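You operate a simulated robot arm through the tools that you are given. There is no shell and no other tool.

The job below is to be done with a simulated robot arm. You get a single attempt, and the scene is never put back.

JOB
Pack a cloth from the dispenser in the yellow tub and put its lid on.
Fine: the white dispenser is on the shelf unit; push its small yellow drawer shut again.

It is judged by the outcome, as a careful person would: the job done as asked, and still so three seconds after it is handed in. It fails if anything else is knocked over, pushed out of place, dropped, spilled or broken. Lids that push on must go on centred and level and be pressed home; caps that screw on are set level and turned clockwise until they are tight. Flat cloth is picked up by pressing the open fingertips on it (5 to 10 N) and closing them slowly along it; thin cloth reads only 2 to 8 mm in the jaws.

ROBOT AND FRAMES
A 6-joint arm with a two-finger gripper on a trunk, on a base that moves. Base frame: it is fixed to the floor where the robot stands at the start and does not move with it; the origin is under the middle of the robot, x ahead of it, y to its left, z up. Lengths are in m, angles in rad, forces in N, time in s.
It reaches about 1.417 m from its shoulder. Its first joint turns from -2.897 to 2.897 rad. Places, roughly: folded teal gloves [-2.25, 3, 1]; inside of the yellow tub [-2, 2.6, 0.9]; top of the yellow tub [-2, 2.6, 0.9]; yellow cloth [-2.25, 2.75, 1]; yellow dispenser drawer [-2.1, 2.8, 0.9]; yellow tub [-2, 2.5, 1]; yellow tub lid (20x15x5 cm) [-1.9, 2.4, 0.9]. Payload 3.43 kg.
The TCP is the grasp point between the finger pads, 0.02 m short of the fingertips. In the tool frame z runs along the fingers and y along their closing line. The gripper opens to 0.19 m; its body begins 0.248 m behind the TCP.
Orientation is that of the tool frame in the base frame, as [roll, pitch, yaw] about the fixed x, y, z axes, in that order (R = Rz(yaw) Ry(pitch) Rx(roll)). With the fingers straight down and closing along the base's y, the tool's x points along the base's -x, its y along +y and its z along -z.

CONTROLS
- The arm moves only by the tool step_arm. Its argument "commands" is a list of rows, each a list of 6 numbers: the shift along the tool's x, y, z in m, then the turn, a rotation vector about the tool's x, y, z in degrees. In form: [[dx, dy, dz, rx, ry, rz], ...]. A call has 1 to 20 rows; each row is the pose to reach, as a shift and turn from the pose commanded when the call began, along the tool's axes at that moment. "grip" is the opening, from 0 (shut) to 1 (fully open), set as the call begins (left out, the last holds). Rows are played at 5 a second. More than 0.05 m and 0.15 rad between two rows, or a gripper value outside its range, and nothing of the call is played. Where a pose cannot be reached the arm comes as near as it can. A force on the tool above 40 N (or 10 N above the force at the start of the call, whichever is more), or a blocked arm, ends the call early, and 0.2 s more pass. The fingers move at their own pace (about 0.153 m/s each) and stop on an object; they squeeze with about 31 N. The grip force told is the motor's: it shows also when the fingers shut on nothing. Time passes only in rows, and 0.2 s behind the last, so rows that repeat a pose let the fingers close. The reply holds the time, the measured pose of the TCP, the force on the tool along the base axes, the opening and the grip force, in the units named above and with some noise, with the torque about the TCP (base axes, N m) and any sound that the robot's microphone picked up.
- Cameras (640 x 400 px; columns grow to the right, rows downward): "scene" is now at [0.0606, 0.2122, 1.6446]; the picture's right is [0.05, -1.00, 0.00], its down [-0.63, -0.03, -0.77] and it looks along [0.77, 0.04, -0.64] (base axes); focal length 264 px, centre (320, 200). "wrist" rides on the gripper at [0.07, -0.008, -0.288] in the tool frame; the picture's right is [0.12, 0.99, 0.00], its down [-0.96, 0.12, -0.25] and it looks along [-0.24, 0.03, 0.97] (tool axes); focal length 261 px, centre (320, 200). There is no depth. A picture from a camera that has moved, and an enlarged one, comes with that camera's place and axes in the base frame and with its lens. The place of the scene camera against the robot may be out by one fixed shift of up to 0.018 m in any direction.
- grab_frame(camera): a new picture of that camera. The clock stands still meanwhile.
- raise_lower(by): moves the trunk up (or, below 0, down) by that many m; the arm and the scene camera ride with it, the base frame stays. It gives what a move gives, with no picture.
- base_move(legs): drives the robot by 1 to 6 legs, each [ahead, turn to the left] in m and rad, along the robot's own axes; the way and the turn of a leg run together, so that a leg with both is an arc; at most 1.5 m and 3.142 rad a leg. The arm and the cameras ride along, it lands a little off, and it stops where it bumps. It gives what a move gives.
- head_to(pan, tilt): turns the head with the scene camera to pan (to the left, within 2.094 rad either way) and tilt (down, from -0.506 to 1.204), counted from straight ahead of the robot. It gives what a move gives.
- inspect(camera, box): a new picture of the part [left, top, right, bottom] of that camera's present view, enlarged. The clock stands still meanwhile.
- job_done(): hands the job in; it is judged then, once.

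Nothing tells you exact positions but the pictures and the camera data. Unless the task says otherwise, let go and move clear before handing in.

The tools are called after "Call:" as a command line: name --pt "numbers of a row" for each row, then --argument value for the rest, lists and objects as JSON in quotes. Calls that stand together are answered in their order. step_arm: Moves the arm, as the interface text tells. Its arguments: {"type":"object","properties":{"commands":{"type":"array","items":{"type":"array","items":{"type":"number"}}},"grip":{"type":"number"}},"required":["commands"]} The other tools are called the same way: raise_lower (by) moves the trunk up or down; base_move (legs) drives the base; head_to (pan, tilt) turns the head that bears the scene camera; grab_frame (camera) takes a picture; inspect (camera, box) takes an enlarged picture of a part of a camera's view; job_done () hands the job in.

At the start:

```text
clock: 0.0
tcp_pos: [0.6244, 0.0068, 1.1194]
tcp_rot: [3.141, 0.001, 3.137]
ft_force: [0.1, -0.3, -0.1]
moment: [0.01, 0.0, -0.03]
finger_gap: 0.1899
grip_force: 0.0
trunk travel left (down, up): [-0.2, 0.24]
robot x, y, heading: [-0.002, 0.0053, 0.003]
head pan, tilt (commanded): [0.054, 0.688]
```

scene: 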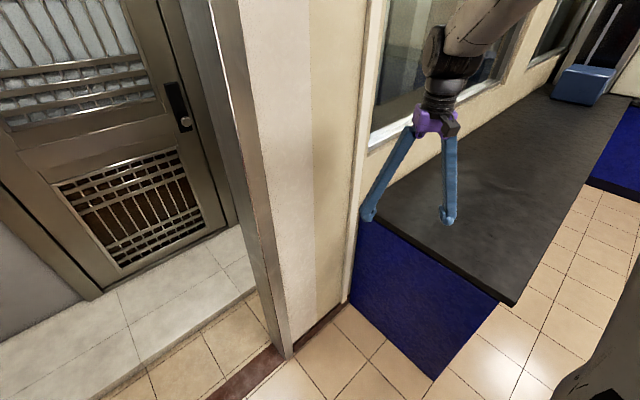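
wrist: 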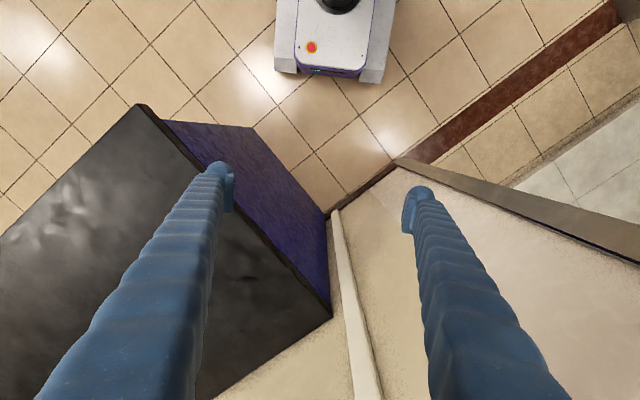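

I see a doorway, a wall and a black counter in front of me; the work area should be behind me to the left, around (-2, 2.6). I'll turn the head to look for a clear path there first.

Call:
head_to --pan 2.09 --tilt 0.35

```text
clock: 2.0
tcp_pos: [0.6246, 0.0062, 1.1201]
tcp_rot: [3.141, -0.001, 3.138]
ft_force: [0.2, 0.4, 0.7]
moment: [0.02, 0.03, 0.01]
finger_gap: 0.1901
grip_force: 0.0
trunk travel left (down, up): [-0.2, 0.24]
robot x, y, heading: [-0.0002, 0.0063, -0.0]
head pan, tilt (commanded): [2.089, 0.351]
```

The head is now turned to the left and back, toward the work area. I'll take a picture.

Call:
grab_frame --camera "scene"

```text
taken
camera scene: at [-0.0708, 0.2885, 1.6751], right [0.87, 0.49, 0.0], down [0.17, -0.3, -0.94], along [-0.47, 0.82, -0.34], focal length 264 px, centre (320, 200)
```

scene: 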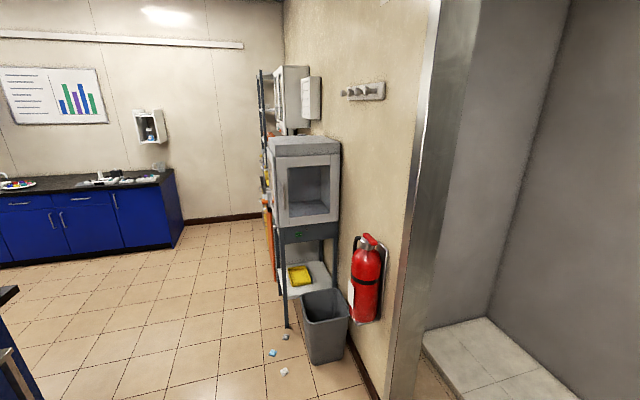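

The shelf unit stands along the diagonal wall behind the drying cabinet, ahead-left of this view, near the far corner. I need to check the floor around the robot before driving.

Call:
head_to --pan 2.09 --tilt 0.95

Call:
grab_frame --camera "scene"

Call:
head_to --pan -2.09 --tilt 0.6

Call:
grab_frame --camera "scene"

Call:
head_to --pan -0.9 --tilt 0.6

Call:
grab_frame --camera "scene"

```text
clock: 3.0
tcp_pos: [0.6245, 0.0065, 1.1192]
tcp_rot: [3.141, 0.001, 3.137]
ft_force: [0.3, -0.4, -0.5]
moment: [-0.02, 0.0, 0.0]
finger_gap: 0.1901
grip_force: 0.1
trunk travel left (down, up): [-0.2, 0.24]
robot x, y, heading: [0.0007, 0.0021, -0.001]
head pan, tilt (commanded): [2.089, 0.949]
```

```text
taken
camera scene: at [-0.0608, 0.2708, 1.624], right [0.87, 0.5, 0.0], down [0.4, -0.71, -0.58], along [-0.29, 0.51, -0.81], focal length 264 px, centre (320, 200)
```

scene: 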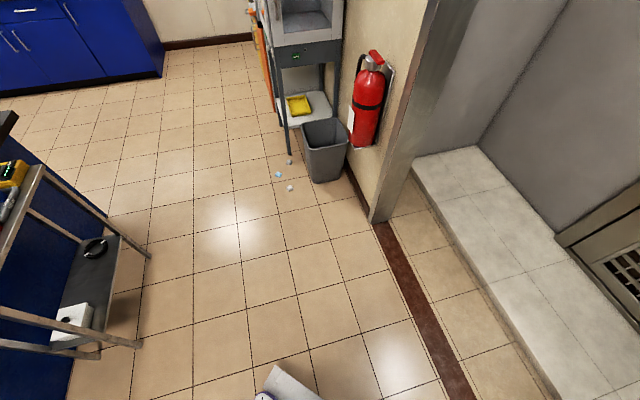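

```text
clock: 6.3
tcp_pos: [0.624, 0.0067, 1.1204]
tcp_rot: [3.142, 0.001, 3.136]
ft_force: [-0.5, -0.7, -0.5]
moment: [0.0, 0.02, 0.0]
finger_gap: 0.1903
grip_force: 0.1
trunk travel left (down, up): [-0.2, 0.24]
robot x, y, heading: [-0.0009, 0.0031, 0.0]
head pan, tilt (commanded): [-2.089, 0.6]
```

```text
taken
camera scene: at [-0.0685, 0.1308, 1.6523], right [-0.87, 0.5, 0.0], down [0.28, 0.49, -0.83], along [-0.41, -0.72, -0.56], focal length 264 px, centre (320, 200)
```

scene: 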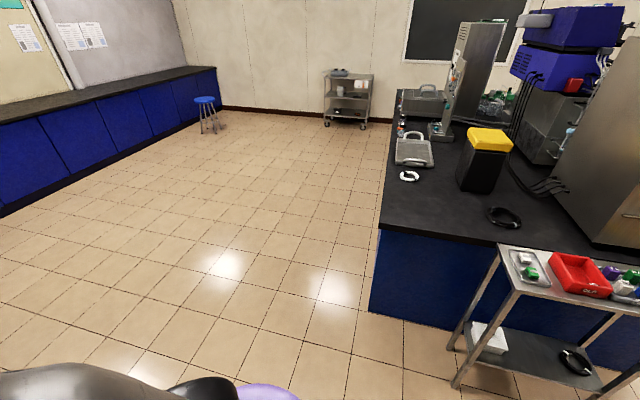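

```text
clock: 7.7
tcp_pos: [0.6251, 0.0062, 1.1199]
tcp_rot: [3.141, 0.0, 3.138]
ft_force: [0.1, 0.1, -0.1]
moment: [0.0, -0.01, 0.01]
finger_gap: 0.19
grip_force: 0.1
trunk travel left (down, up): [-0.2, 0.24]
robot x, y, heading: [0.0035, 0.0033, -0.002]
head pan, tilt (commanded): [-0.901, 0.6]
```

```text
taken
camera scene: at [0.0301, 0.1383, 1.6522], right [-0.78, -0.62, 0.0], down [-0.35, 0.44, -0.82], along [0.51, -0.65, -0.57], focal length 264 px, centre (320, 200)
```

scene: 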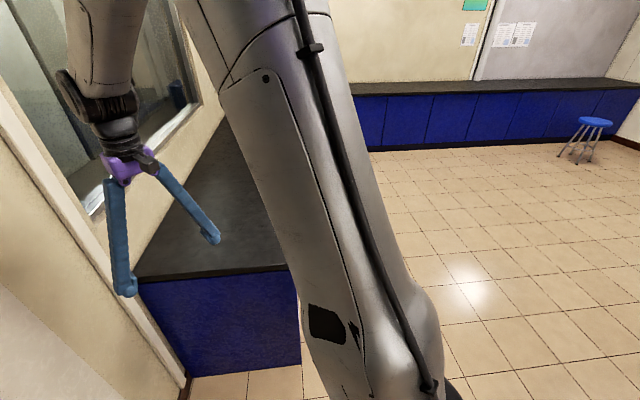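

The aisle runs diagonally (wall at about 134°), with the bin and drying cabinet on the wall side and a cart on the other. I'll back off a little, turn left to face along the aisle, and check again.

Call:
base_move --legs '[[-0.2, 0], [0, 2.36]]'

Call:
head_to --pan 0 --tilt 0.45

Call:
grab_frame --camera "scene"

```text
clock: 14.8
tcp_pos: [-0.0915, 0.6218, 1.1227]
tcp_rot: [3.139, 0.0, -1.747]
ft_force: [2.6, 0.0, 0.5]
moment: [0.02, 0.63, -0.06]
finger_gap: 0.1899
grip_force: 0.0
trunk travel left (down, up): [-0.2, 0.24]
robot x, y, heading: [-0.1165, -0.011, 1.438]
head pan, tilt (commanded): [-0.901, 0.6]
stopped in leg 2: the robot was blocked; the commanded pose is now the measured one
```

```text
clock: 16.0
tcp_pos: [-0.0968, 0.6208, 1.1223]
tcp_rot: [3.141, 0.0, -1.746]
ft_force: [-0.1, -0.2, 0.7]
moment: [0.03, -0.03, -0.01]
finger_gap: 0.1898
grip_force: 0.1
trunk travel left (down, up): [-0.2, 0.24]
robot x, y, heading: [-0.1221, -0.0149, 1.437]
head pan, tilt (commanded): [0.0, 0.45]
```

```text
taken
camera scene: at [-0.3238, 0.08, 1.6658], right [0.99, -0.13, 0.0], down [-0.06, -0.43, -0.9], along [0.12, 0.89, -0.44], focal length 264 px, centre (320, 200)
```

scene: 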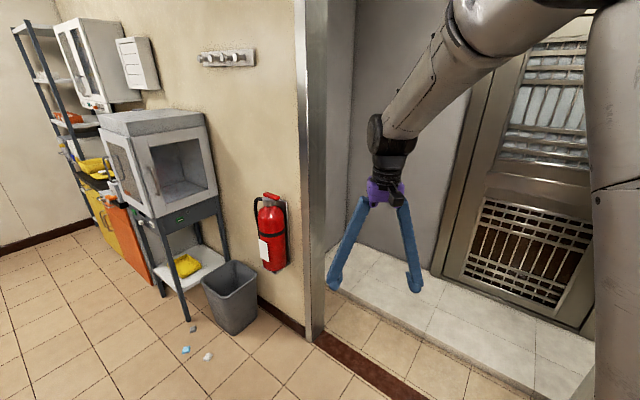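

The turn was blocked at heading 1.44, and the tool force suggests it wasn't the gripper touching anything. I'll look around closely to find what the robot is against before moving again.

Call:
head_to --pan -1.5 --tilt 0.9

Call:
grab_frame --camera "scene"

Call:
head_to --pan -2.09 --tilt 1.1

Call:
grab_frame --camera "scene"

Call:
head_to --pan 2.09 --tilt 1.0

Call:
grab_frame --camera "scene"

Call:
head_to --pan 1.0 --tilt 1.0

Call:
grab_frame --camera "scene"

Call:
grab_frame --camera "wrist"

```text
clock: 17.6
tcp_pos: [-0.0967, 0.6211, 1.1223]
tcp_rot: [-3.141, -0.001, -1.746]
ft_force: [-0.1, -1.0, -0.5]
moment: [0.02, 0.0, 0.02]
finger_gap: 0.1902
grip_force: 0.1
trunk travel left (down, up): [-0.2, 0.24]
robot x, y, heading: [-0.1189, -0.0128, 1.439]
head pan, tilt (commanded): [-1.499, 0.901]
```

```text
taken
camera scene: at [-0.2608, -0.0156, 1.6275], right [-0.06, -1.0, 0.0], down [-0.78, 0.05, -0.62], along [0.62, -0.04, -0.78], focal length 264 px, centre (320, 200)
```

scene: 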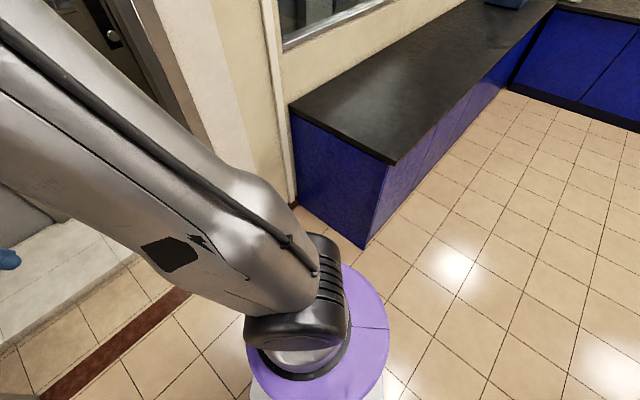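

```text
clock: 18.6
tcp_pos: [-0.0967, 0.6209, 1.1223]
tcp_rot: [3.141, 0.001, -1.745]
ft_force: [-0.2, -1.0, -0.4]
moment: [0.0, 0.0, 0.02]
finger_gap: 0.1902
grip_force: 0.1
trunk travel left (down, up): [-0.2, 0.24]
robot x, y, heading: [-0.1169, -0.0123, 1.44]
head pan, tilt (commanded): [-2.089, 1.1]
```

```text
taken
camera scene: at [-0.2859, -0.0493, 1.6137], right [-0.61, -0.8, 0.0], down [-0.71, 0.54, -0.45], along [0.36, -0.28, -0.89], focal length 264 px, centre (320, 200)
```

scene: 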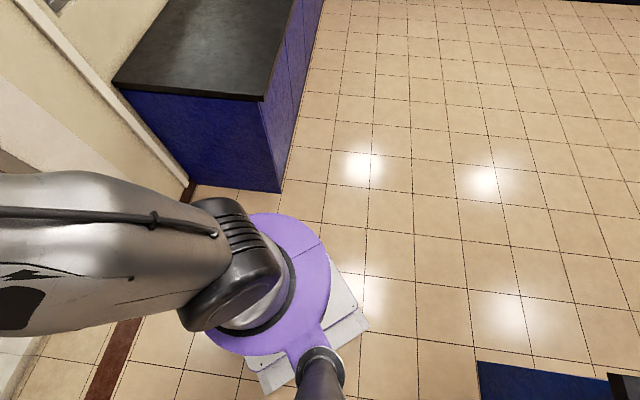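

```text
clock: 22.0
tcp_pos: [-0.0968, 0.6198, 1.1227]
tcp_rot: [-3.141, 0.0, -1.745]
ft_force: [0.1, -0.6, 0.1]
moment: [0.03, 0.0, 0.01]
finger_gap: 0.1902
grip_force: 0.1
trunk travel left (down, up): [-0.2, 0.24]
robot x, y, heading: [-0.121, -0.0136, 1.44]
head pan, tilt (commanded): [2.089, 1.0]
```

```text
taken
camera scene: at [-0.4008, -0.0372, 1.6203], right [-0.38, 0.93, 0.0], down [0.78, 0.32, -0.54], along [-0.5, -0.2, -0.84], focal length 264 px, centre (320, 200)
```

scene: 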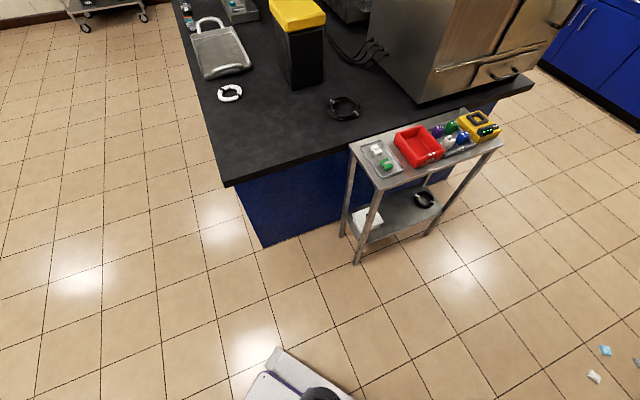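

```text
clock: 23.3
tcp_pos: [-0.0962, 0.6203, 1.1224]
tcp_rot: [3.141, 0.0, -1.746]
ft_force: [-0.1, 0.0, -0.4]
moment: [0.0, 0.0, -0.01]
finger_gap: 0.19
grip_force: 0.1
trunk travel left (down, up): [-0.2, 0.24]
robot x, y, heading: [-0.1224, -0.0131, 1.436]
head pan, tilt (commanded): [1.0, 1.0]
```

```text
taken
camera scene: at [-0.3893, 0.034, 1.6202], right [0.65, 0.76, 0.0], down [0.64, -0.54, -0.54], along [-0.41, 0.35, -0.84], focal length 264 px, centre (320, 200)
```

scene: 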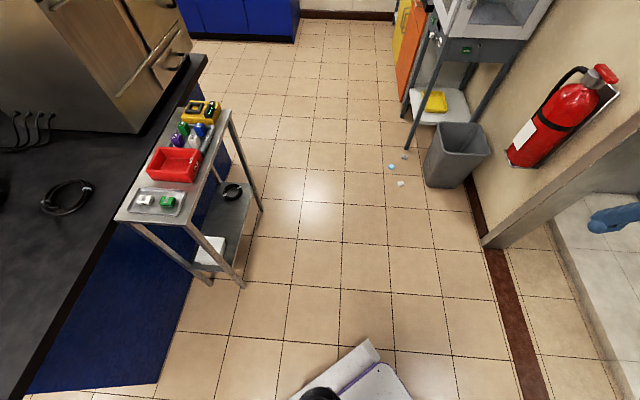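

```text
taken
camera wrist: at [-0.1009, 0.5491, 1.4101], right [-1.0, 0.06, 0.0], down [0.05, 0.97, 0.25], along [0.01, 0.25, -0.97], focal length 261 px, centre (320, 200)
```

wrist: 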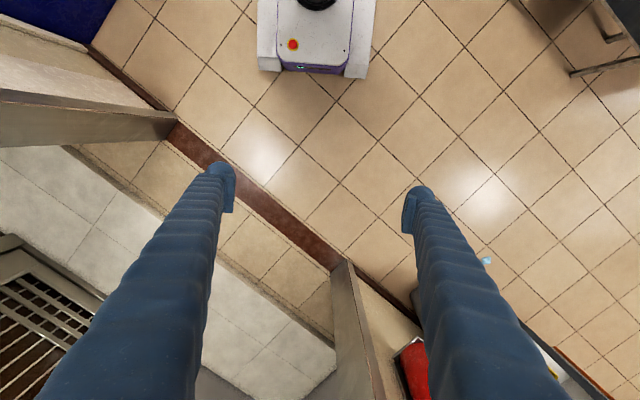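

All around the base I see only free floor: the island corner, the cart and the counter are each more than 0.3 m away. I'll back off a bit along the current heading, away from the wall, and try turning in smaller steps.

Call:
base_move --legs '[[-0.15, 0]]'

```text
clock: 25.0
tcp_pos: [-0.1183, 0.4685, 1.1231]
tcp_rot: [3.141, 0.001, -1.742]
ft_force: [0.6, -0.4, 0.5]
moment: [0.08, -0.05, 0.01]
finger_gap: 0.1901
grip_force: 0.1
trunk travel left (down, up): [-0.2, 0.24]
robot x, y, heading: [-0.1413, -0.1633, 1.437]
head pan, tilt (commanded): [1.0, 1.0]
```

The robot backed off freely. Next comes a small left turn to see whether it still blocks.

Call:
base_move --legs '[[0, 0.3]]'

```text
clock: 26.7
tcp_pos: [-0.311, 0.4491, 1.1217]
tcp_rot: [-3.14, 0.001, -1.436]
ft_force: [-0.6, 0.8, 0.4]
moment: [-0.03, 0.02, 0.01]
finger_gap: 0.1902
grip_force: 0.0
trunk travel left (down, up): [-0.2, 0.24]
robot x, y, heading: [-0.12, -0.1617, 1.745]
head pan, tilt (commanded): [1.0, 1.0]
```

That turned freely. I'll continue to heading ~2.36.

Call:
base_move --legs '[[0, 0.31], [0, 0.31]]'

Call:
head_to --pan 0 --tilt 0.55

Call:
grab_frame --camera "scene"

```text
clock: 29.9
tcp_pos: [-0.6271, 0.2261, 1.1233]
tcp_rot: [3.141, -0.001, -0.817]
ft_force: [0.5, 0.3, 0.7]
moment: [-0.03, 0.07, 0.02]
finger_gap: 0.1899
grip_force: 0.2
trunk travel left (down, up): [-0.2, 0.24]
robot x, y, heading: [-0.0928, -0.1354, 2.36]
head pan, tilt (commanded): [1.0, 1.0]
```

```text
clock: 31.2
tcp_pos: [-0.6263, 0.2256, 1.1238]
tcp_rot: [-3.14, 0.002, -0.816]
ft_force: [0.3, 0.3, -0.4]
moment: [-0.05, 0.08, 0.01]
finger_gap: 0.1899
grip_force: 0.1
trunk travel left (down, up): [-0.2, 0.24]
robot x, y, heading: [-0.094, -0.1311, 2.363]
head pan, tilt (commanded): [0.0, 0.55]
```

```text
taken
camera scene: at [-0.2975, -0.237, 1.6568], right [0.7, 0.71, 0.0], down [0.37, -0.37, -0.85], along [-0.61, 0.6, -0.52], focal length 264 px, centre (320, 200)
```

scene: 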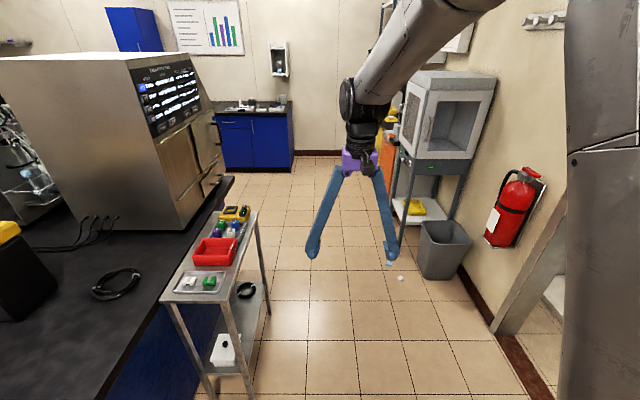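

I'm now facing along the aisle, with the cart on my left and the bin and drying cabinet on my right. I'll drive forward with a slight drift to the left.

Call:
base_move --legs '[[0, 0.05], [1.4, 0]]'

Call:
head_to --pan -0.5 --tilt 0.4

Call:
grab_frame --camera "scene"

```text
clock: 41.2
tcp_pos: [-1.6754, 1.1375, 1.1242]
tcp_rot: [3.141, 0.001, -0.775]
ft_force: [1.3, -0.1, -0.3]
moment: [-0.03, -0.03, -0.01]
finger_gap: 0.19
grip_force: 0.1
trunk travel left (down, up): [-0.2, 0.24]
robot x, y, heading: [-1.1325, 0.7997, 2.405]
head pan, tilt (commanded): [0.0, 0.55]
```

```text
clock: 42.1
tcp_pos: [-1.6754, 1.1361, 1.1245]
tcp_rot: [3.14, 0.0, -0.776]
ft_force: [-1.1, 0.0, -0.3]
moment: [0.03, -0.05, -0.01]
finger_gap: 0.19
grip_force: 0.1
trunk travel left (down, up): [-0.2, 0.24]
robot x, y, heading: [-1.1269, 0.8006, 2.404]
head pan, tilt (commanded): [-0.499, 0.4]
```

```text
taken
camera scene: at [-1.2923, 0.713, 1.6704], right [0.94, 0.33, 0.0], down [0.13, -0.37, -0.92], along [-0.3, 0.87, -0.39], focal length 264 px, centre (320, 200)
```

scene: 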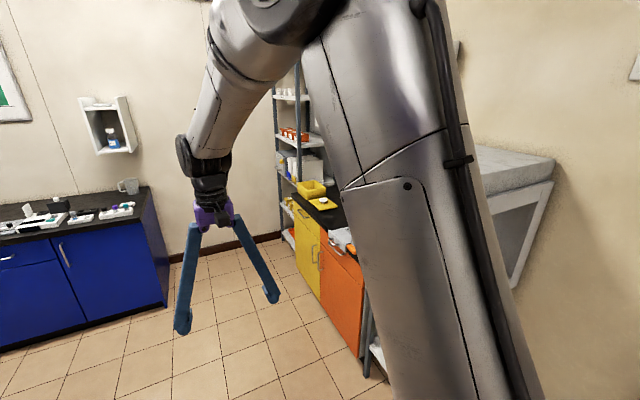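

Beside the drying cabinet there's a low cabinet with yellow/orange doors and a black top carrying the yellow tub and lid. The shelf unit is just beyond it. I'll move further down the aisle and look from there.

Call:
base_move --legs '[[0, 0.1], [1.2, 0]]'

Call:
head_to --pan -1.3 --tilt 0.6

Call:
grab_frame --camera "scene"

Call:
head_to --pan -0.4 --tilt 0.6

Call:
grab_frame --camera "scene"

```text
clock: 51.1
tcp_pos: [-2.6755, 1.7996, 1.1243]
tcp_rot: [3.141, 0.0, -0.676]
ft_force: [-0.7, -0.1, 0.7]
moment: [-0.03, -0.04, 0.01]
finger_gap: 0.1902
grip_force: 0.1
trunk travel left (down, up): [-0.2, 0.24]
robot x, y, heading: [-2.1015, 1.5164, 2.501]
head pan, tilt (commanded): [-0.499, 0.4]
```

```text
clock: 52.2
tcp_pos: [-2.6763, 1.7993, 1.1247]
tcp_rot: [3.141, 0.004, -0.675]
ft_force: [0.3, 0.1, -0.4]
moment: [0.03, 0.01, -0.02]
finger_gap: 0.1902
grip_force: 0.0
trunk travel left (down, up): [-0.2, 0.24]
robot x, y, heading: [-2.0987, 1.5186, 2.498]
head pan, tilt (commanded): [-1.3, 0.6]
```

```text
taken
camera scene: at [-2.1847, 1.4134, 1.6523], right [0.93, -0.36, 0.0], down [-0.2, -0.53, -0.83], along [0.3, 0.77, -0.56], focal length 264 px, centre (320, 200)
```

scene: 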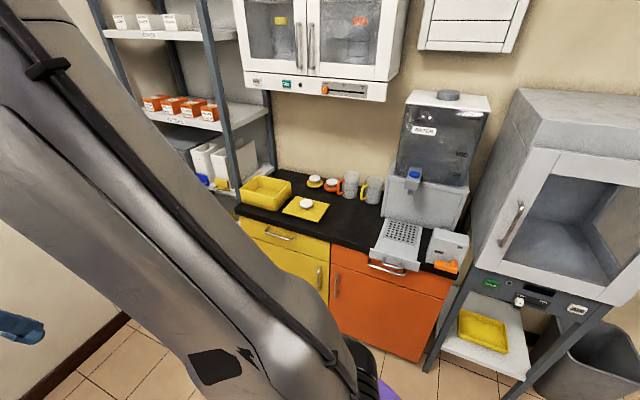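

```text
clock: 53.4
tcp_pos: [-2.6754, 1.7999, 1.1245]
tcp_rot: [-3.141, 0.002, -0.678]
ft_force: [1.1, -0.8, 0.3]
moment: [0.01, 0.0, -0.01]
finger_gap: 0.19
grip_force: 0.1
trunk travel left (down, up): [-0.2, 0.24]
robot x, y, heading: [-2.0988, 1.5202, 2.502]
head pan, tilt (commanded): [-0.4, 0.6]
```

```text
taken
camera scene: at [-2.2613, 1.4072, 1.6522], right [0.86, 0.51, 0.0], down [0.29, -0.49, -0.82], along [-0.42, 0.71, -0.57], focal length 264 px, centre (320, 200)
```

scene: 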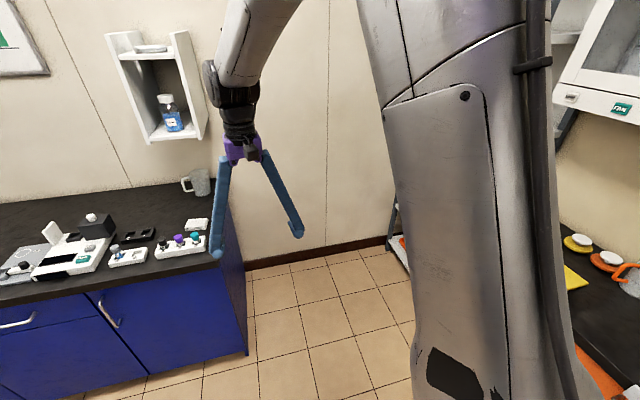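

The black-topped cabinet holds the yellow tub at its left end, with the flat yellow lid (white knob) beside it. The shelf unit with the dispenser is just left of that, hidden by my arm. I'll tuck the arm in and up a bit before turning.

Call:
step_arm --pt "0.04 0 -0.02 0 0 0" --pt "0.08 0 -0.04 0 0 0" --pt "0.12 0 -0.06 0 0 0" --pt "0.16 0 -0.08 0 0 0" --pt "0.16 0 -0.08 0 0 0"

Call:
base_move --legs '[[0, -0.15], [0.65, 0]]'

```text
clock: 54.6
tcp_pos: [-2.5536, 1.7009, 1.2047]
tcp_rot: [-3.141, 0.001, -0.678]
ft_force: [-0.5, -0.1, 0.4]
moment: [-0.04, -0.02, 0.04]
finger_gap: 0.1898
grip_force: 0.0
trunk travel left (down, up): [-0.2, 0.24]
robot x, y, heading: [-2.102, 1.519, 2.501]
head pan, tilt (commanded): [-0.4, 0.6]
```

```text
clock: 60.2
tcp_pos: [-2.9769, 2.2194, 1.2054]
tcp_rot: [-3.141, -0.001, -0.821]
ft_force: [-0.5, 0.2, -0.7]
moment: [-0.07, -0.03, -0.02]
finger_gap: 0.19
grip_force: 0.1
trunk travel left (down, up): [-0.2, 0.24]
robot x, y, heading: [-2.5579, 1.9712, 2.352]
head pan, tilt (commanded): [-0.4, 0.6]
```

The robot is now in front of the cabinet and shelf. Next I turn right to face them and take a look.

Call:
base_move --legs '[[0, -0.8], [0, -0.78]]'

Call:
head_to --pan 0.2 --tilt 0.6

Call:
grab_frame --camera "scene"

Call:
grab_frame --camera "wrist"

```text
clock: 66.1
tcp_pos: [-2.3689, 2.4333, 1.2032]
tcp_rot: [-3.138, -0.002, -2.25]
ft_force: [-1.3, 0.7, 0.4]
moment: [-0.2, -0.24, 0.0]
finger_gap: 0.1902
grip_force: 0.0
trunk travel left (down, up): [-0.2, 0.24]
robot x, y, heading: [-2.6013, 2.0124, 0.893]
head pan, tilt (commanded): [-0.4, 0.6]
stopped in leg 2: the robot was blocked; the commanded pose is now the measured one
```

```text
clock: 67.1
tcp_pos: [-2.3673, 2.4317, 1.2052]
tcp_rot: [-3.138, -0.002, -2.251]
ft_force: [-0.4, 0.1, -0.2]
moment: [-0.02, -0.03, -0.01]
finger_gap: 0.1901
grip_force: 0.1
trunk travel left (down, up): [-0.2, 0.24]
robot x, y, heading: [-2.6068, 2.0171, 0.888]
head pan, tilt (commanded): [0.201, 0.6]
```

```text
taken
camera scene: at [-2.7, 2.1547, 1.6564], right [0.32, -0.95, 0.0], down [-0.5, -0.17, -0.85], along [0.81, 0.27, -0.53], focal length 264 px, centre (320, 200)
```

scene: 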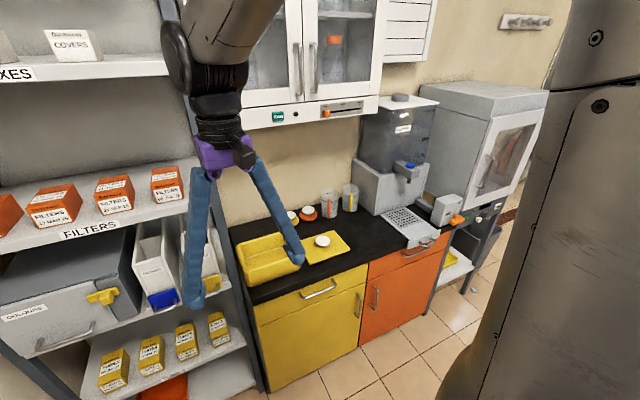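

```text
taken
camera wrist: at [-2.4062, 2.3717, 1.4928], right [-0.85, 0.53, 0.0], down [0.51, 0.82, 0.25], along [0.13, 0.21, -0.97], focal length 261 px, centre (320, 200)
```

wrist: 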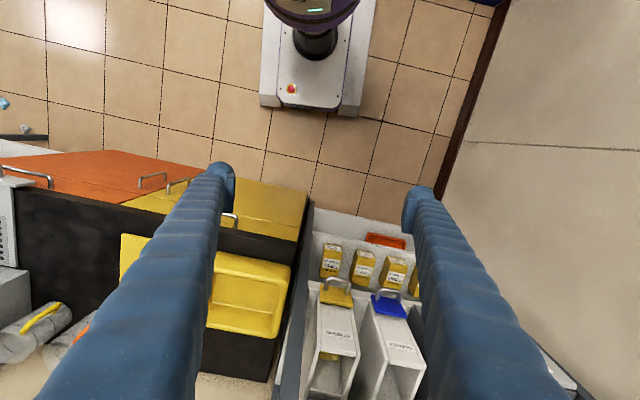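

I now see the shelf: two white dispensers, one with a yellow drawer and one with a blue drawer, sit just left of the tub under the "FILTERS" shelf. The turn stopped short again, so I'll check behind and beside the base.

Call:
head_to --pan 2.09 --tilt 1.1

Call:
grab_frame --camera "scene"

Call:
head_to --pan 1.1 --tilt 0.9

Call:
grab_frame --camera "scene"

Call:
head_to --pan -1.3 --tilt 0.9

Call:
grab_frame --camera "scene"

```text
clock: 69.0
tcp_pos: [-2.3665, 2.4323, 1.2049]
tcp_rot: [-3.141, -0.002, -2.249]
ft_force: [0.4, 0.4, 0.1]
moment: [0.01, -0.02, -0.01]
finger_gap: 0.19
grip_force: 0.0
trunk travel left (down, up): [-0.2, 0.24]
robot x, y, heading: [-2.6052, 2.0129, 0.896]
head pan, tilt (commanded): [2.089, 1.1]
```

```text
taken
camera scene: at [-2.6998, 2.1543, 1.6561], right [0.32, -0.95, 0.0], down [-0.5, -0.17, -0.85], along [0.8, 0.27, -0.53], focal length 264 px, centre (320, 200)
```

scene: 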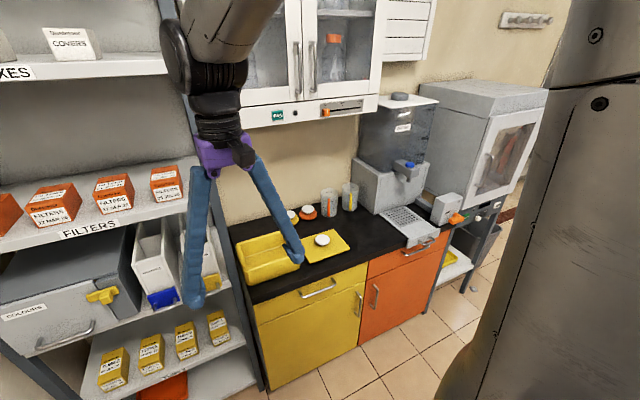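

```text
clock: 70.2
tcp_pos: [-2.3674, 2.4315, 1.2053]
tcp_rot: [-3.14, 0.0, -2.25]
ft_force: [-0.3, 0.2, -0.4]
moment: [0.0, 0.01, 0.0]
finger_gap: 0.1898
grip_force: 0.1
trunk travel left (down, up): [-0.2, 0.24]
robot x, y, heading: [-2.6041, 2.0137, 0.89]
head pan, tilt (commanded): [1.1, 0.901]
```

```text
taken
camera scene: at [-2.6999, 2.1542, 1.6558], right [0.32, -0.95, 0.0], down [-0.5, -0.17, -0.85], along [0.8, 0.27, -0.53], focal length 264 px, centre (320, 200)
```

scene: 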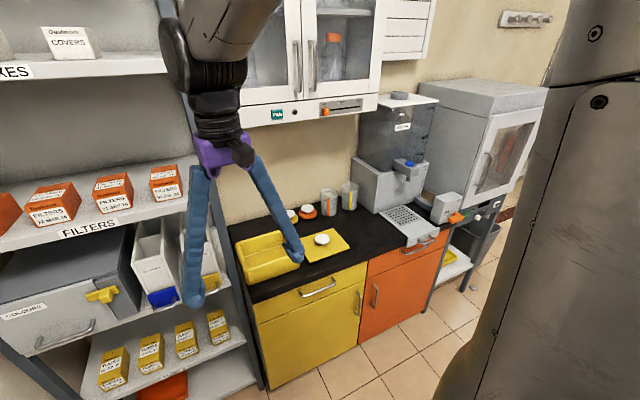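

```text
clock: 72.4
tcp_pos: [-2.3673, 2.4316, 1.205]
tcp_rot: [3.142, -0.001, -2.249]
ft_force: [0.0, -0.3, 0.4]
moment: [-0.01, -0.01, 0.05]
finger_gap: 0.1899
grip_force: 0.1
trunk travel left (down, up): [-0.2, 0.24]
robot x, y, heading: [-2.6066, 2.0144, 0.892]
head pan, tilt (commanded): [-1.3, 0.901]
```

```text
taken
camera scene: at [-2.7155, 2.0954, 1.6275], right [-0.4, -0.92, 0.0], down [-0.72, 0.31, -0.62], along [0.57, -0.25, -0.78], focal length 264 px, centre (320, 200)
```

scene: 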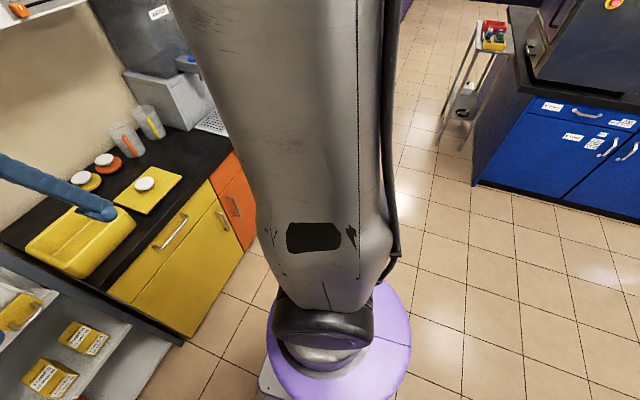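

The head refuses to pan left of about -0.57, so the tucked-in arm is probably fouling the head. I'll extend the arm again by 0.12 m (still clear of the shelf front) and try the head again.

Call:
step_arm --pt "-0.04 0 0 0 0 0" --pt "-0.08 0 0 0 0 0" --pt "-0.12 0 0 0 0 0" --pt "-0.12 0 0 0 0 0"

Call:
head_to --pan 0.3 --tilt 0.7

Call:
grab_frame --camera "scene"

```text
clock: 73.4
tcp_pos: [-2.2932, 2.5238, 1.2037]
tcp_rot: [-3.141, 0.0, -2.251]
ft_force: [-0.2, -0.2, 1.0]
moment: [0.02, -0.03, 0.02]
finger_gap: 0.19
grip_force: 0.0
trunk travel left (down, up): [-0.2, 0.24]
robot x, y, heading: [-2.6037, 2.0121, 0.891]
head pan, tilt (commanded): [-1.3, 0.901]
```

```text
clock: 75.1
tcp_pos: [-2.2932, 2.5261, 1.2049]
tcp_rot: [-3.14, -0.001, -2.252]
ft_force: [-0.1, 0.7, 0.2]
moment: [-0.01, -0.02, -0.01]
finger_gap: 0.1899
grip_force: 0.0
trunk travel left (down, up): [-0.2, 0.24]
robot x, y, heading: [-2.604, 2.0158, 0.889]
head pan, tilt (commanded): [0.3, 0.7]
```

```text
taken
camera scene: at [-2.7529, 2.2046, 1.6436], right [0.93, -0.37, 0.0], down [-0.24, -0.6, -0.76], along [0.28, 0.71, -0.64], focal length 264 px, centre (320, 200)
```

scene: 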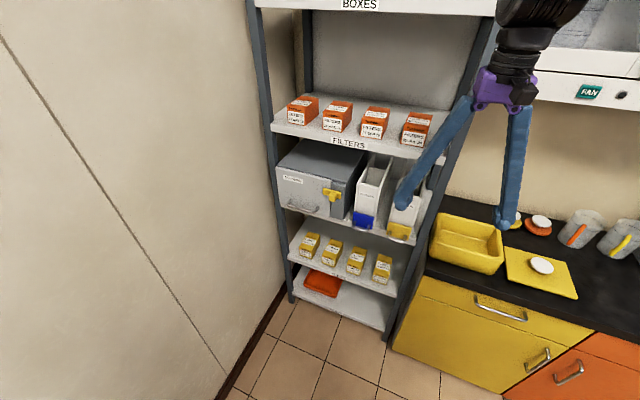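

With the arm extended the head moves freely again. The yellow-drawer dispenser is at the right end of the shelf, next to the tub, so I'll zoom in on it.

Call:
inspect --camera "scene" --box '[330, 120, 490, 260]'

Call:
grab_frame --camera "wrist"

Call:
inspect --camera "wrist" --box '[220, 180, 440, 400]'

```text
2.86 times, centred on (410, 190) of scene
camera zoom: at [-2.7529, 2.2046, 1.6436], right [0.93, -0.37, 0.0], down [-0.24, -0.6, -0.76], along [0.28, 0.71, -0.64], focal length 755 px, centre (63, 229)
```

zoom: 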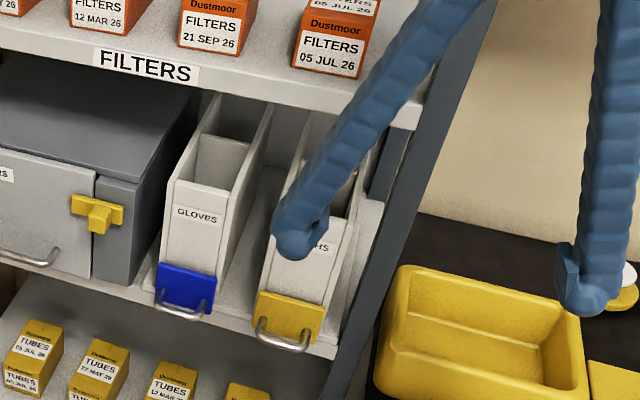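

```text
taken
camera wrist: at [-2.3327, 2.4653, 1.4922], right [-0.85, 0.53, 0.0], down [0.51, 0.82, 0.25], along [0.13, 0.21, -0.97], focal length 261 px, centre (320, 200)
```

wrist: 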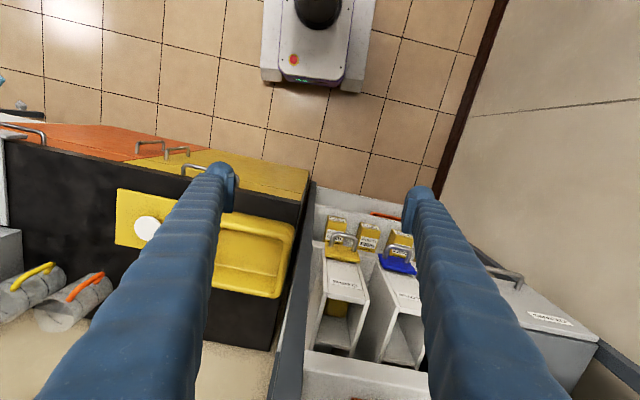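

```text
1.82 times, centred on (330, 290) of wrist
camera zoom: at [-2.3327, 2.4653, 1.4922], right [-0.85, 0.53, 0.0], down [0.51, 0.82, 0.25], along [0.13, 0.21, -0.97], focal length 474 px, centre (302, 36)
```

zoom: 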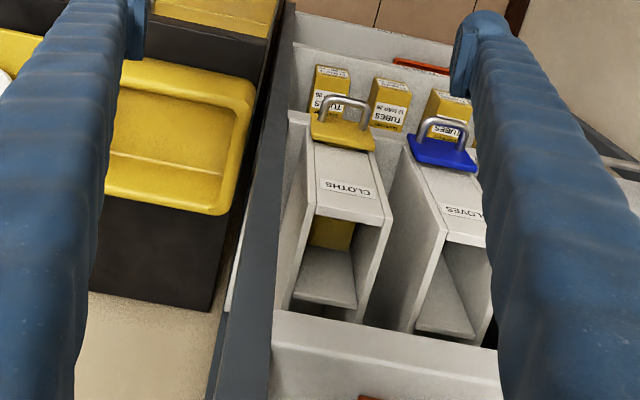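

Both dispensers are closed: "CLOTHS" has a yellow drawer with a bar handle at about (-2.25, 2.70, 0.91), and "GLOVES" has a blue one. I'll shift the arm right for a clear view of the yellow drawer, and square the tool to the shelf (normal ≈ 45°).

Call:
step_arm --pt "0 -0.04 0 0 0 2" --pt "0 -0.08 0 0 0 4" --pt "0 -0.12 0 0 0 6" --pt "0 -0.16 0 0 0 6" --pt "0 -0.2 0 0 0 6" --pt "0 -0.2 0 0 0 6"

Call:
inspect --camera "scene" --box '[330, 120, 460, 250]'

Call:
grab_frame --camera "wrist"

Call:
grab_frame --camera "scene"

```text
clock: 76.5
tcp_pos: [-2.136, 2.3978, 1.2064]
tcp_rot: [-3.141, 0.0, -2.355]
ft_force: [0.3, -0.7, 0.0]
moment: [0.08, 0.07, 0.01]
finger_gap: 0.19
grip_force: 0.1
trunk travel left (down, up): [-0.2, 0.24]
robot x, y, heading: [-2.6015, 2.0148, 0.893]
head pan, tilt (commanded): [0.3, 0.7]
```

```text
3.08 times, centred on (395, 185) of scene
camera zoom: at [-2.7526, 2.2041, 1.6437], right [0.93, -0.37, 0.0], down [-0.24, -0.6, -0.76], along [0.28, 0.71, -0.64], focal length 813 px, centre (89, 246)
```

zoom: 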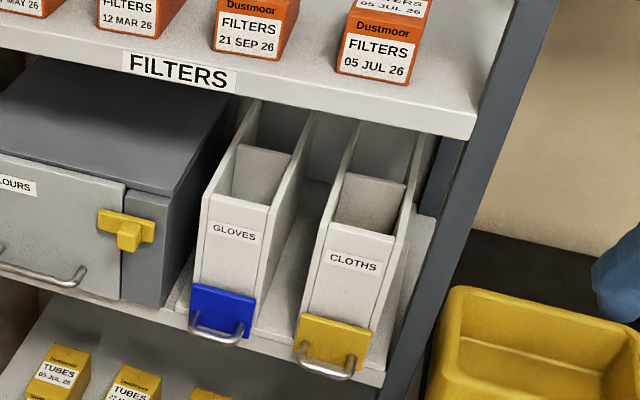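

```text
taken
camera wrist: at [-2.1805, 2.3427, 1.4943], right [-0.79, 0.62, 0.0], down [0.6, 0.76, 0.25], along [0.15, 0.19, -0.97], focal length 261 px, centre (320, 200)
```

wrist: 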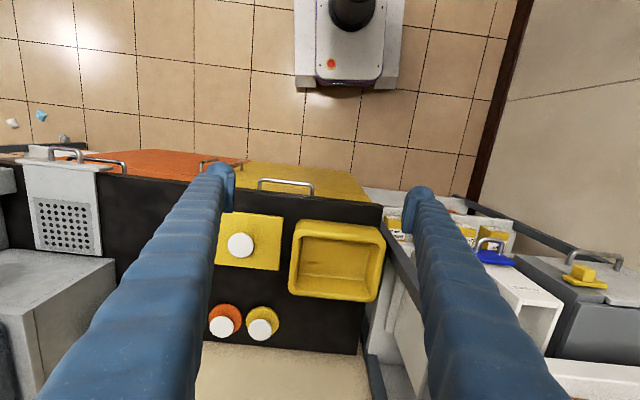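

```text
taken
camera scene: at [-2.7526, 2.2041, 1.6437], right [0.93, -0.37, 0.0], down [-0.24, -0.6, -0.76], along [0.28, 0.71, -0.64], focal length 264 px, centre (320, 200)
```

scene: 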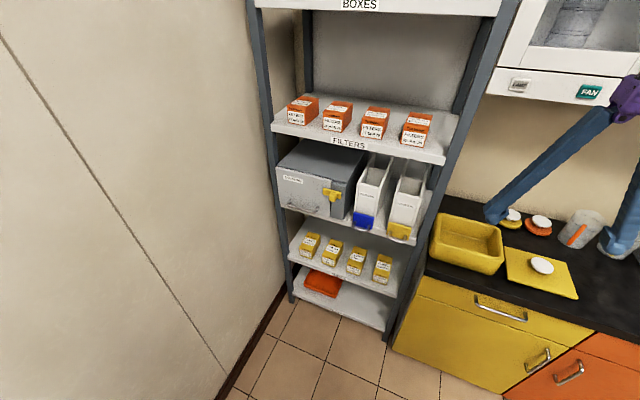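

The tool is now square to the counter: the front edge slope in the wrist view confirms the 45° alignment. I'll zoom in on the tub and lid from both cameras for accurate positions.

Call:
inspect --camera "wrist" --box '[210, 190, 410, 350]'

Call:
inspect --camera "scene" --box '[410, 190, 590, 310]'

Call:
inspect --camera "scene" --box '[370, 190, 450, 250]'

```text
2.50 times, centred on (310, 270) of wrist
camera zoom: at [-2.1805, 2.3427, 1.4943], right [-0.79, 0.62, 0.0], down [0.6, 0.76, 0.25], along [0.15, 0.19, -0.97], focal length 652 px, centre (345, 25)
```

zoom: 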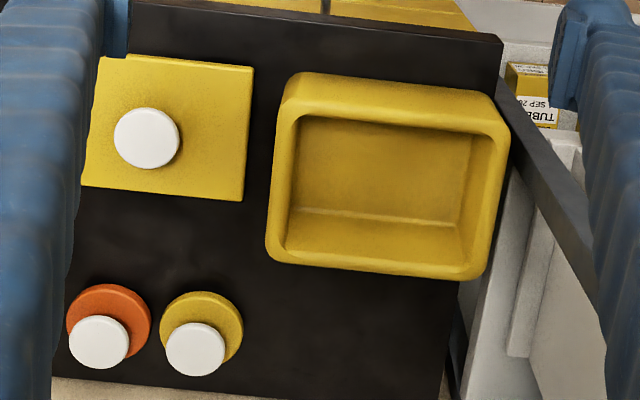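

```text
3.33 times, centred on (500, 250) of scene
camera zoom: at [-2.7526, 2.2041, 1.6437], right [0.93, -0.37, 0.0], down [-0.24, -0.6, -0.76], along [0.28, 0.71, -0.64], focal length 881 px, centre (-280, 33)
```

zoom: 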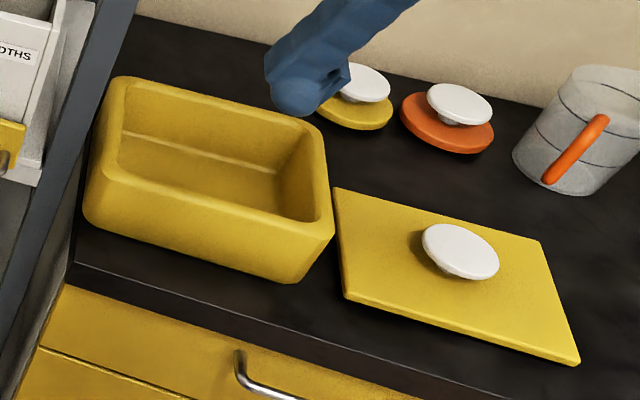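

```text
6.67 times, centred on (410, 220) of scene
camera zoom: at [-2.7526, 2.2041, 1.6437], right [0.93, -0.37, 0.0], down [-0.24, -0.6, -0.76], along [0.28, 0.71, -0.64], focal length 1762 px, centre (-280, 67)
```

zoom: 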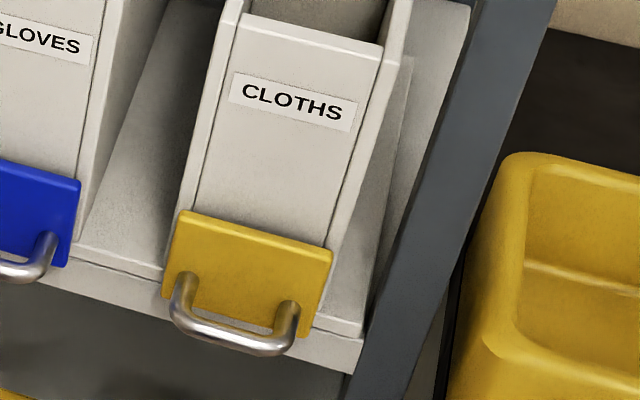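

Lid and tub both have their long sides along the counter, so the lid needs little or no turning. Before working I want the arm less cramped, so I'll check the clearance behind-left to see if I can reposition the base.

Call:
head_to --pan 2.09 --tilt 1.0

Call:
grab_frame --camera "scene"

```text
clock: 78.3
tcp_pos: [-2.1366, 2.3999, 1.2061]
tcp_rot: [-3.141, -0.003, -2.353]
ft_force: [-0.6, 0.5, -0.1]
moment: [-0.01, 0.03, 0.01]
finger_gap: 0.1901
grip_force: 0.0
trunk travel left (down, up): [-0.2, 0.24]
robot x, y, heading: [-2.6032, 2.0149, 0.894]
head pan, tilt (commanded): [2.089, 1.0]
```

```text
taken
camera scene: at [-2.8532, 2.137, 1.6203], right [0.16, 0.99, 0.0], down [0.83, -0.14, -0.54], along [-0.53, 0.09, -0.84], focal length 264 px, centre (320, 200)
```

scene: 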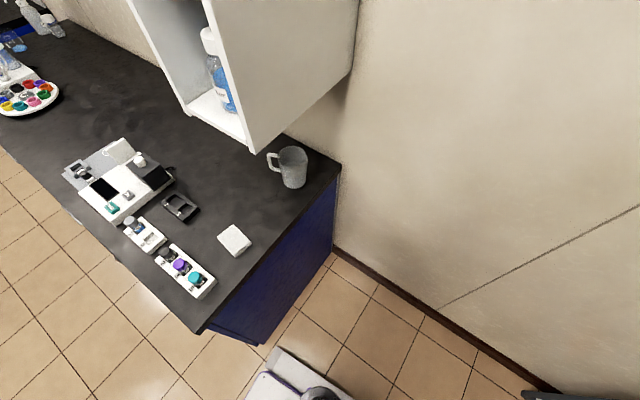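

The counter behind is near the base's rear-left corner, so I'll stay put. Raising the trunk instead will put the elbow forward of the head and give the arm more room.

Call:
raise_lower --by 0.2

Call:
head_to --pan 0.3 --tilt 0.8

Call:
grab_frame --camera "scene"

Call:
grab_frame --camera "wrist"

```text
clock: 80.5
tcp_pos: [-2.1356, 2.3994, 1.406]
tcp_rot: [3.141, -0.002, -2.355]
ft_force: [0.1, -0.2, 0.9]
moment: [-0.02, 0.0, -0.01]
finger_gap: 0.1899
grip_force: 0.1
trunk travel left (down, up): [-0.4, 0.04]
robot x, y, heading: [-2.604, 2.0203, 0.889]
head pan, tilt (commanded): [2.089, 1.0]
```

```text
clock: 82.3
tcp_pos: [-2.1359, 2.4006, 1.4065]
tcp_rot: [3.141, -0.001, -2.356]
ft_force: [0.9, 0.7, 0.7]
moment: [0.01, 0.01, 0.03]
finger_gap: 0.19
grip_force: 0.1
trunk travel left (down, up): [-0.4, 0.04]
robot x, y, heading: [-2.6054, 2.0129, 0.892]
head pan, tilt (commanded): [0.3, 0.799]
```

```text
taken
camera scene: at [-2.7545, 2.2007, 1.8354], right [0.93, -0.37, 0.0], down [-0.27, -0.67, -0.7], along [0.26, 0.65, -0.72], focal length 264 px, centre (320, 200)
```

scene: 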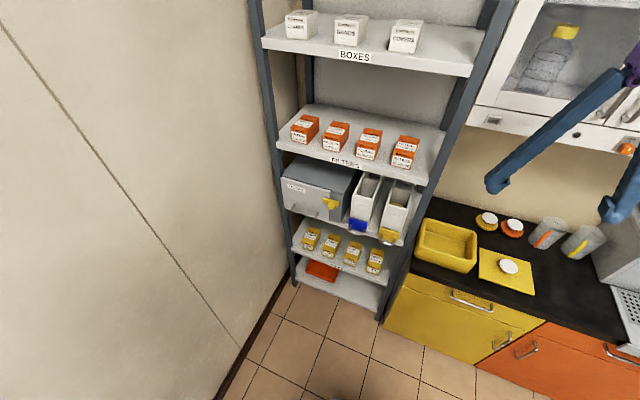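

```text
taken
camera wrist: at [-2.181, 2.3434, 1.6943], right [-0.79, 0.62, 0.0], down [0.6, 0.76, 0.25], along [0.15, 0.19, -0.97], focal length 261 px, centre (320, 200)
```

wrist: 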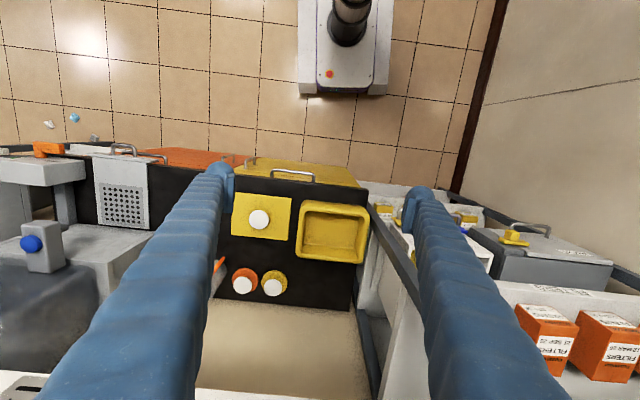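

Same wrist viewpoint but 0.2 m higher gives me vertical parallax for heights. I'll zoom in on the tub and lid in this view.

Call:
inspect --camera "wrist" --box '[220, 175, 380, 305]'

```text
3.08 times, centred on (300, 240) of wrist
camera zoom: at [-2.181, 2.3434, 1.6943], right [-0.79, 0.62, 0.0], down [0.6, 0.76, 0.25], along [0.15, 0.19, -0.97], focal length 802 px, centre (382, 77)
```

zoom: 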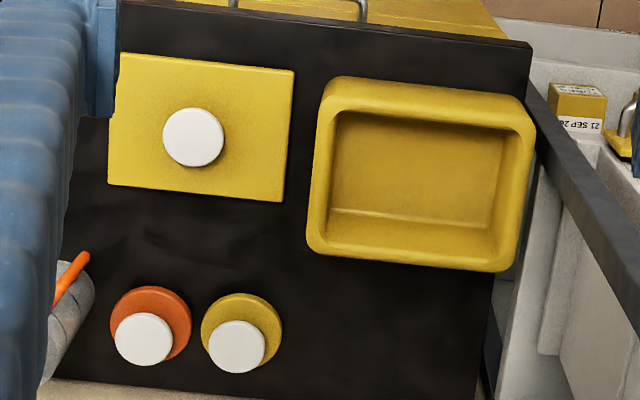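

From the two heights, the counter top is at about z 0.87, the tub rim at about 0.935, and the lid is roughly 18.5×14.5 cm. Next I bring the tool in front of the CLOTHS drawer, tilted back 30°, to look at the handle up close.

Call:
step_arm --pt "0.04 0 0.03 0 -3 0" --pt "0.08 0.01 0.055 0 -6 0" --pt "0.12 0.02 0.08 0 -9 0" --pt "0.12 0.055 0.11 0 -12 0" --pt "0.12 0.09 0.14 0 -15 0" --pt "0.12 0.125 0.17 0 -18 0" --pt "0.12 0.16 0.2 0 -21 0" --pt "0.12 0.195 0.23 0 -24 0" --pt "0.12 0.23 0.26 0 -27 0" --pt "0.12 0.265 0.29 0 -30 0" --pt "0.12 0.29 0.32 0 -30 0" --pt "0.12 0.29 0.33 0 -30 0"

Call:
grab_frame --camera "wrist"

Call:
grab_frame --camera "scene"

```text
clock: 84.9
tcp_pos: [-2.4242, 2.5697, 1.0986]
tcp_rot: [-3.097, 0.505, -2.315]
ft_force: [1.4, -0.4, 0.0]
moment: [-0.06, 0.08, -0.1]
finger_gap: 0.1899
grip_force: 0.1
out of reach, approached as far as the arm can: row 6, 7, 8, 9, 10, 11, 12
trunk travel left (down, up): [-0.4, 0.04]
robot x, y, heading: [-2.5986, 2.0129, 0.889]
head pan, tilt (commanded): [0.3, 0.799]
```

```text
taken
camera wrist: at [-2.5645, 2.4245, 1.3159], right [-0.79, 0.61, -0.1], down [0.4, 0.62, 0.68], along [0.47, 0.49, -0.73], focal length 261 px, centre (320, 200)
```

wrist: 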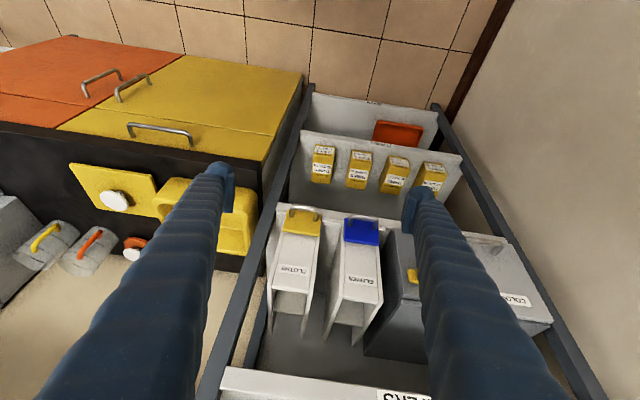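

```text
taken
camera scene: at [-2.7523, 2.2023, 1.8354], right [0.93, -0.37, 0.0], down [-0.27, -0.67, -0.7], along [0.26, 0.65, -0.72], focal length 264 px, centre (320, 200)
```

scene: 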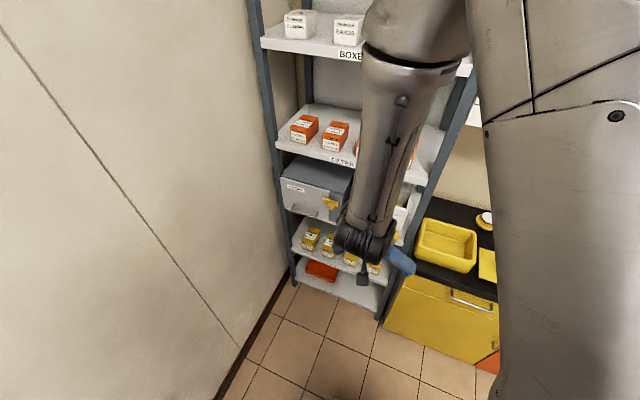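

The arm is too folded up here ("out of reach" close in), so the robot needs to stand further back and a bit to the right. I'll turn left, back away diagonally, and turn to face the shelf squarely again.

Call:
base_move --legs '[[0, 0.6]]'

```text
clock: 87.7
tcp_pos: [-2.7755, 2.5692, 1.0978]
tcp_rot: [-3.109, 0.504, -1.73]
ft_force: [-0.9, 0.6, -0.1]
moment: [-0.02, -0.01, 0.0]
finger_gap: 0.1902
grip_force: 0.1
trunk travel left (down, up): [-0.4, 0.04]
robot x, y, heading: [-2.573, 2.013, 1.5]
head pan, tilt (commanded): [0.3, 0.799]
```

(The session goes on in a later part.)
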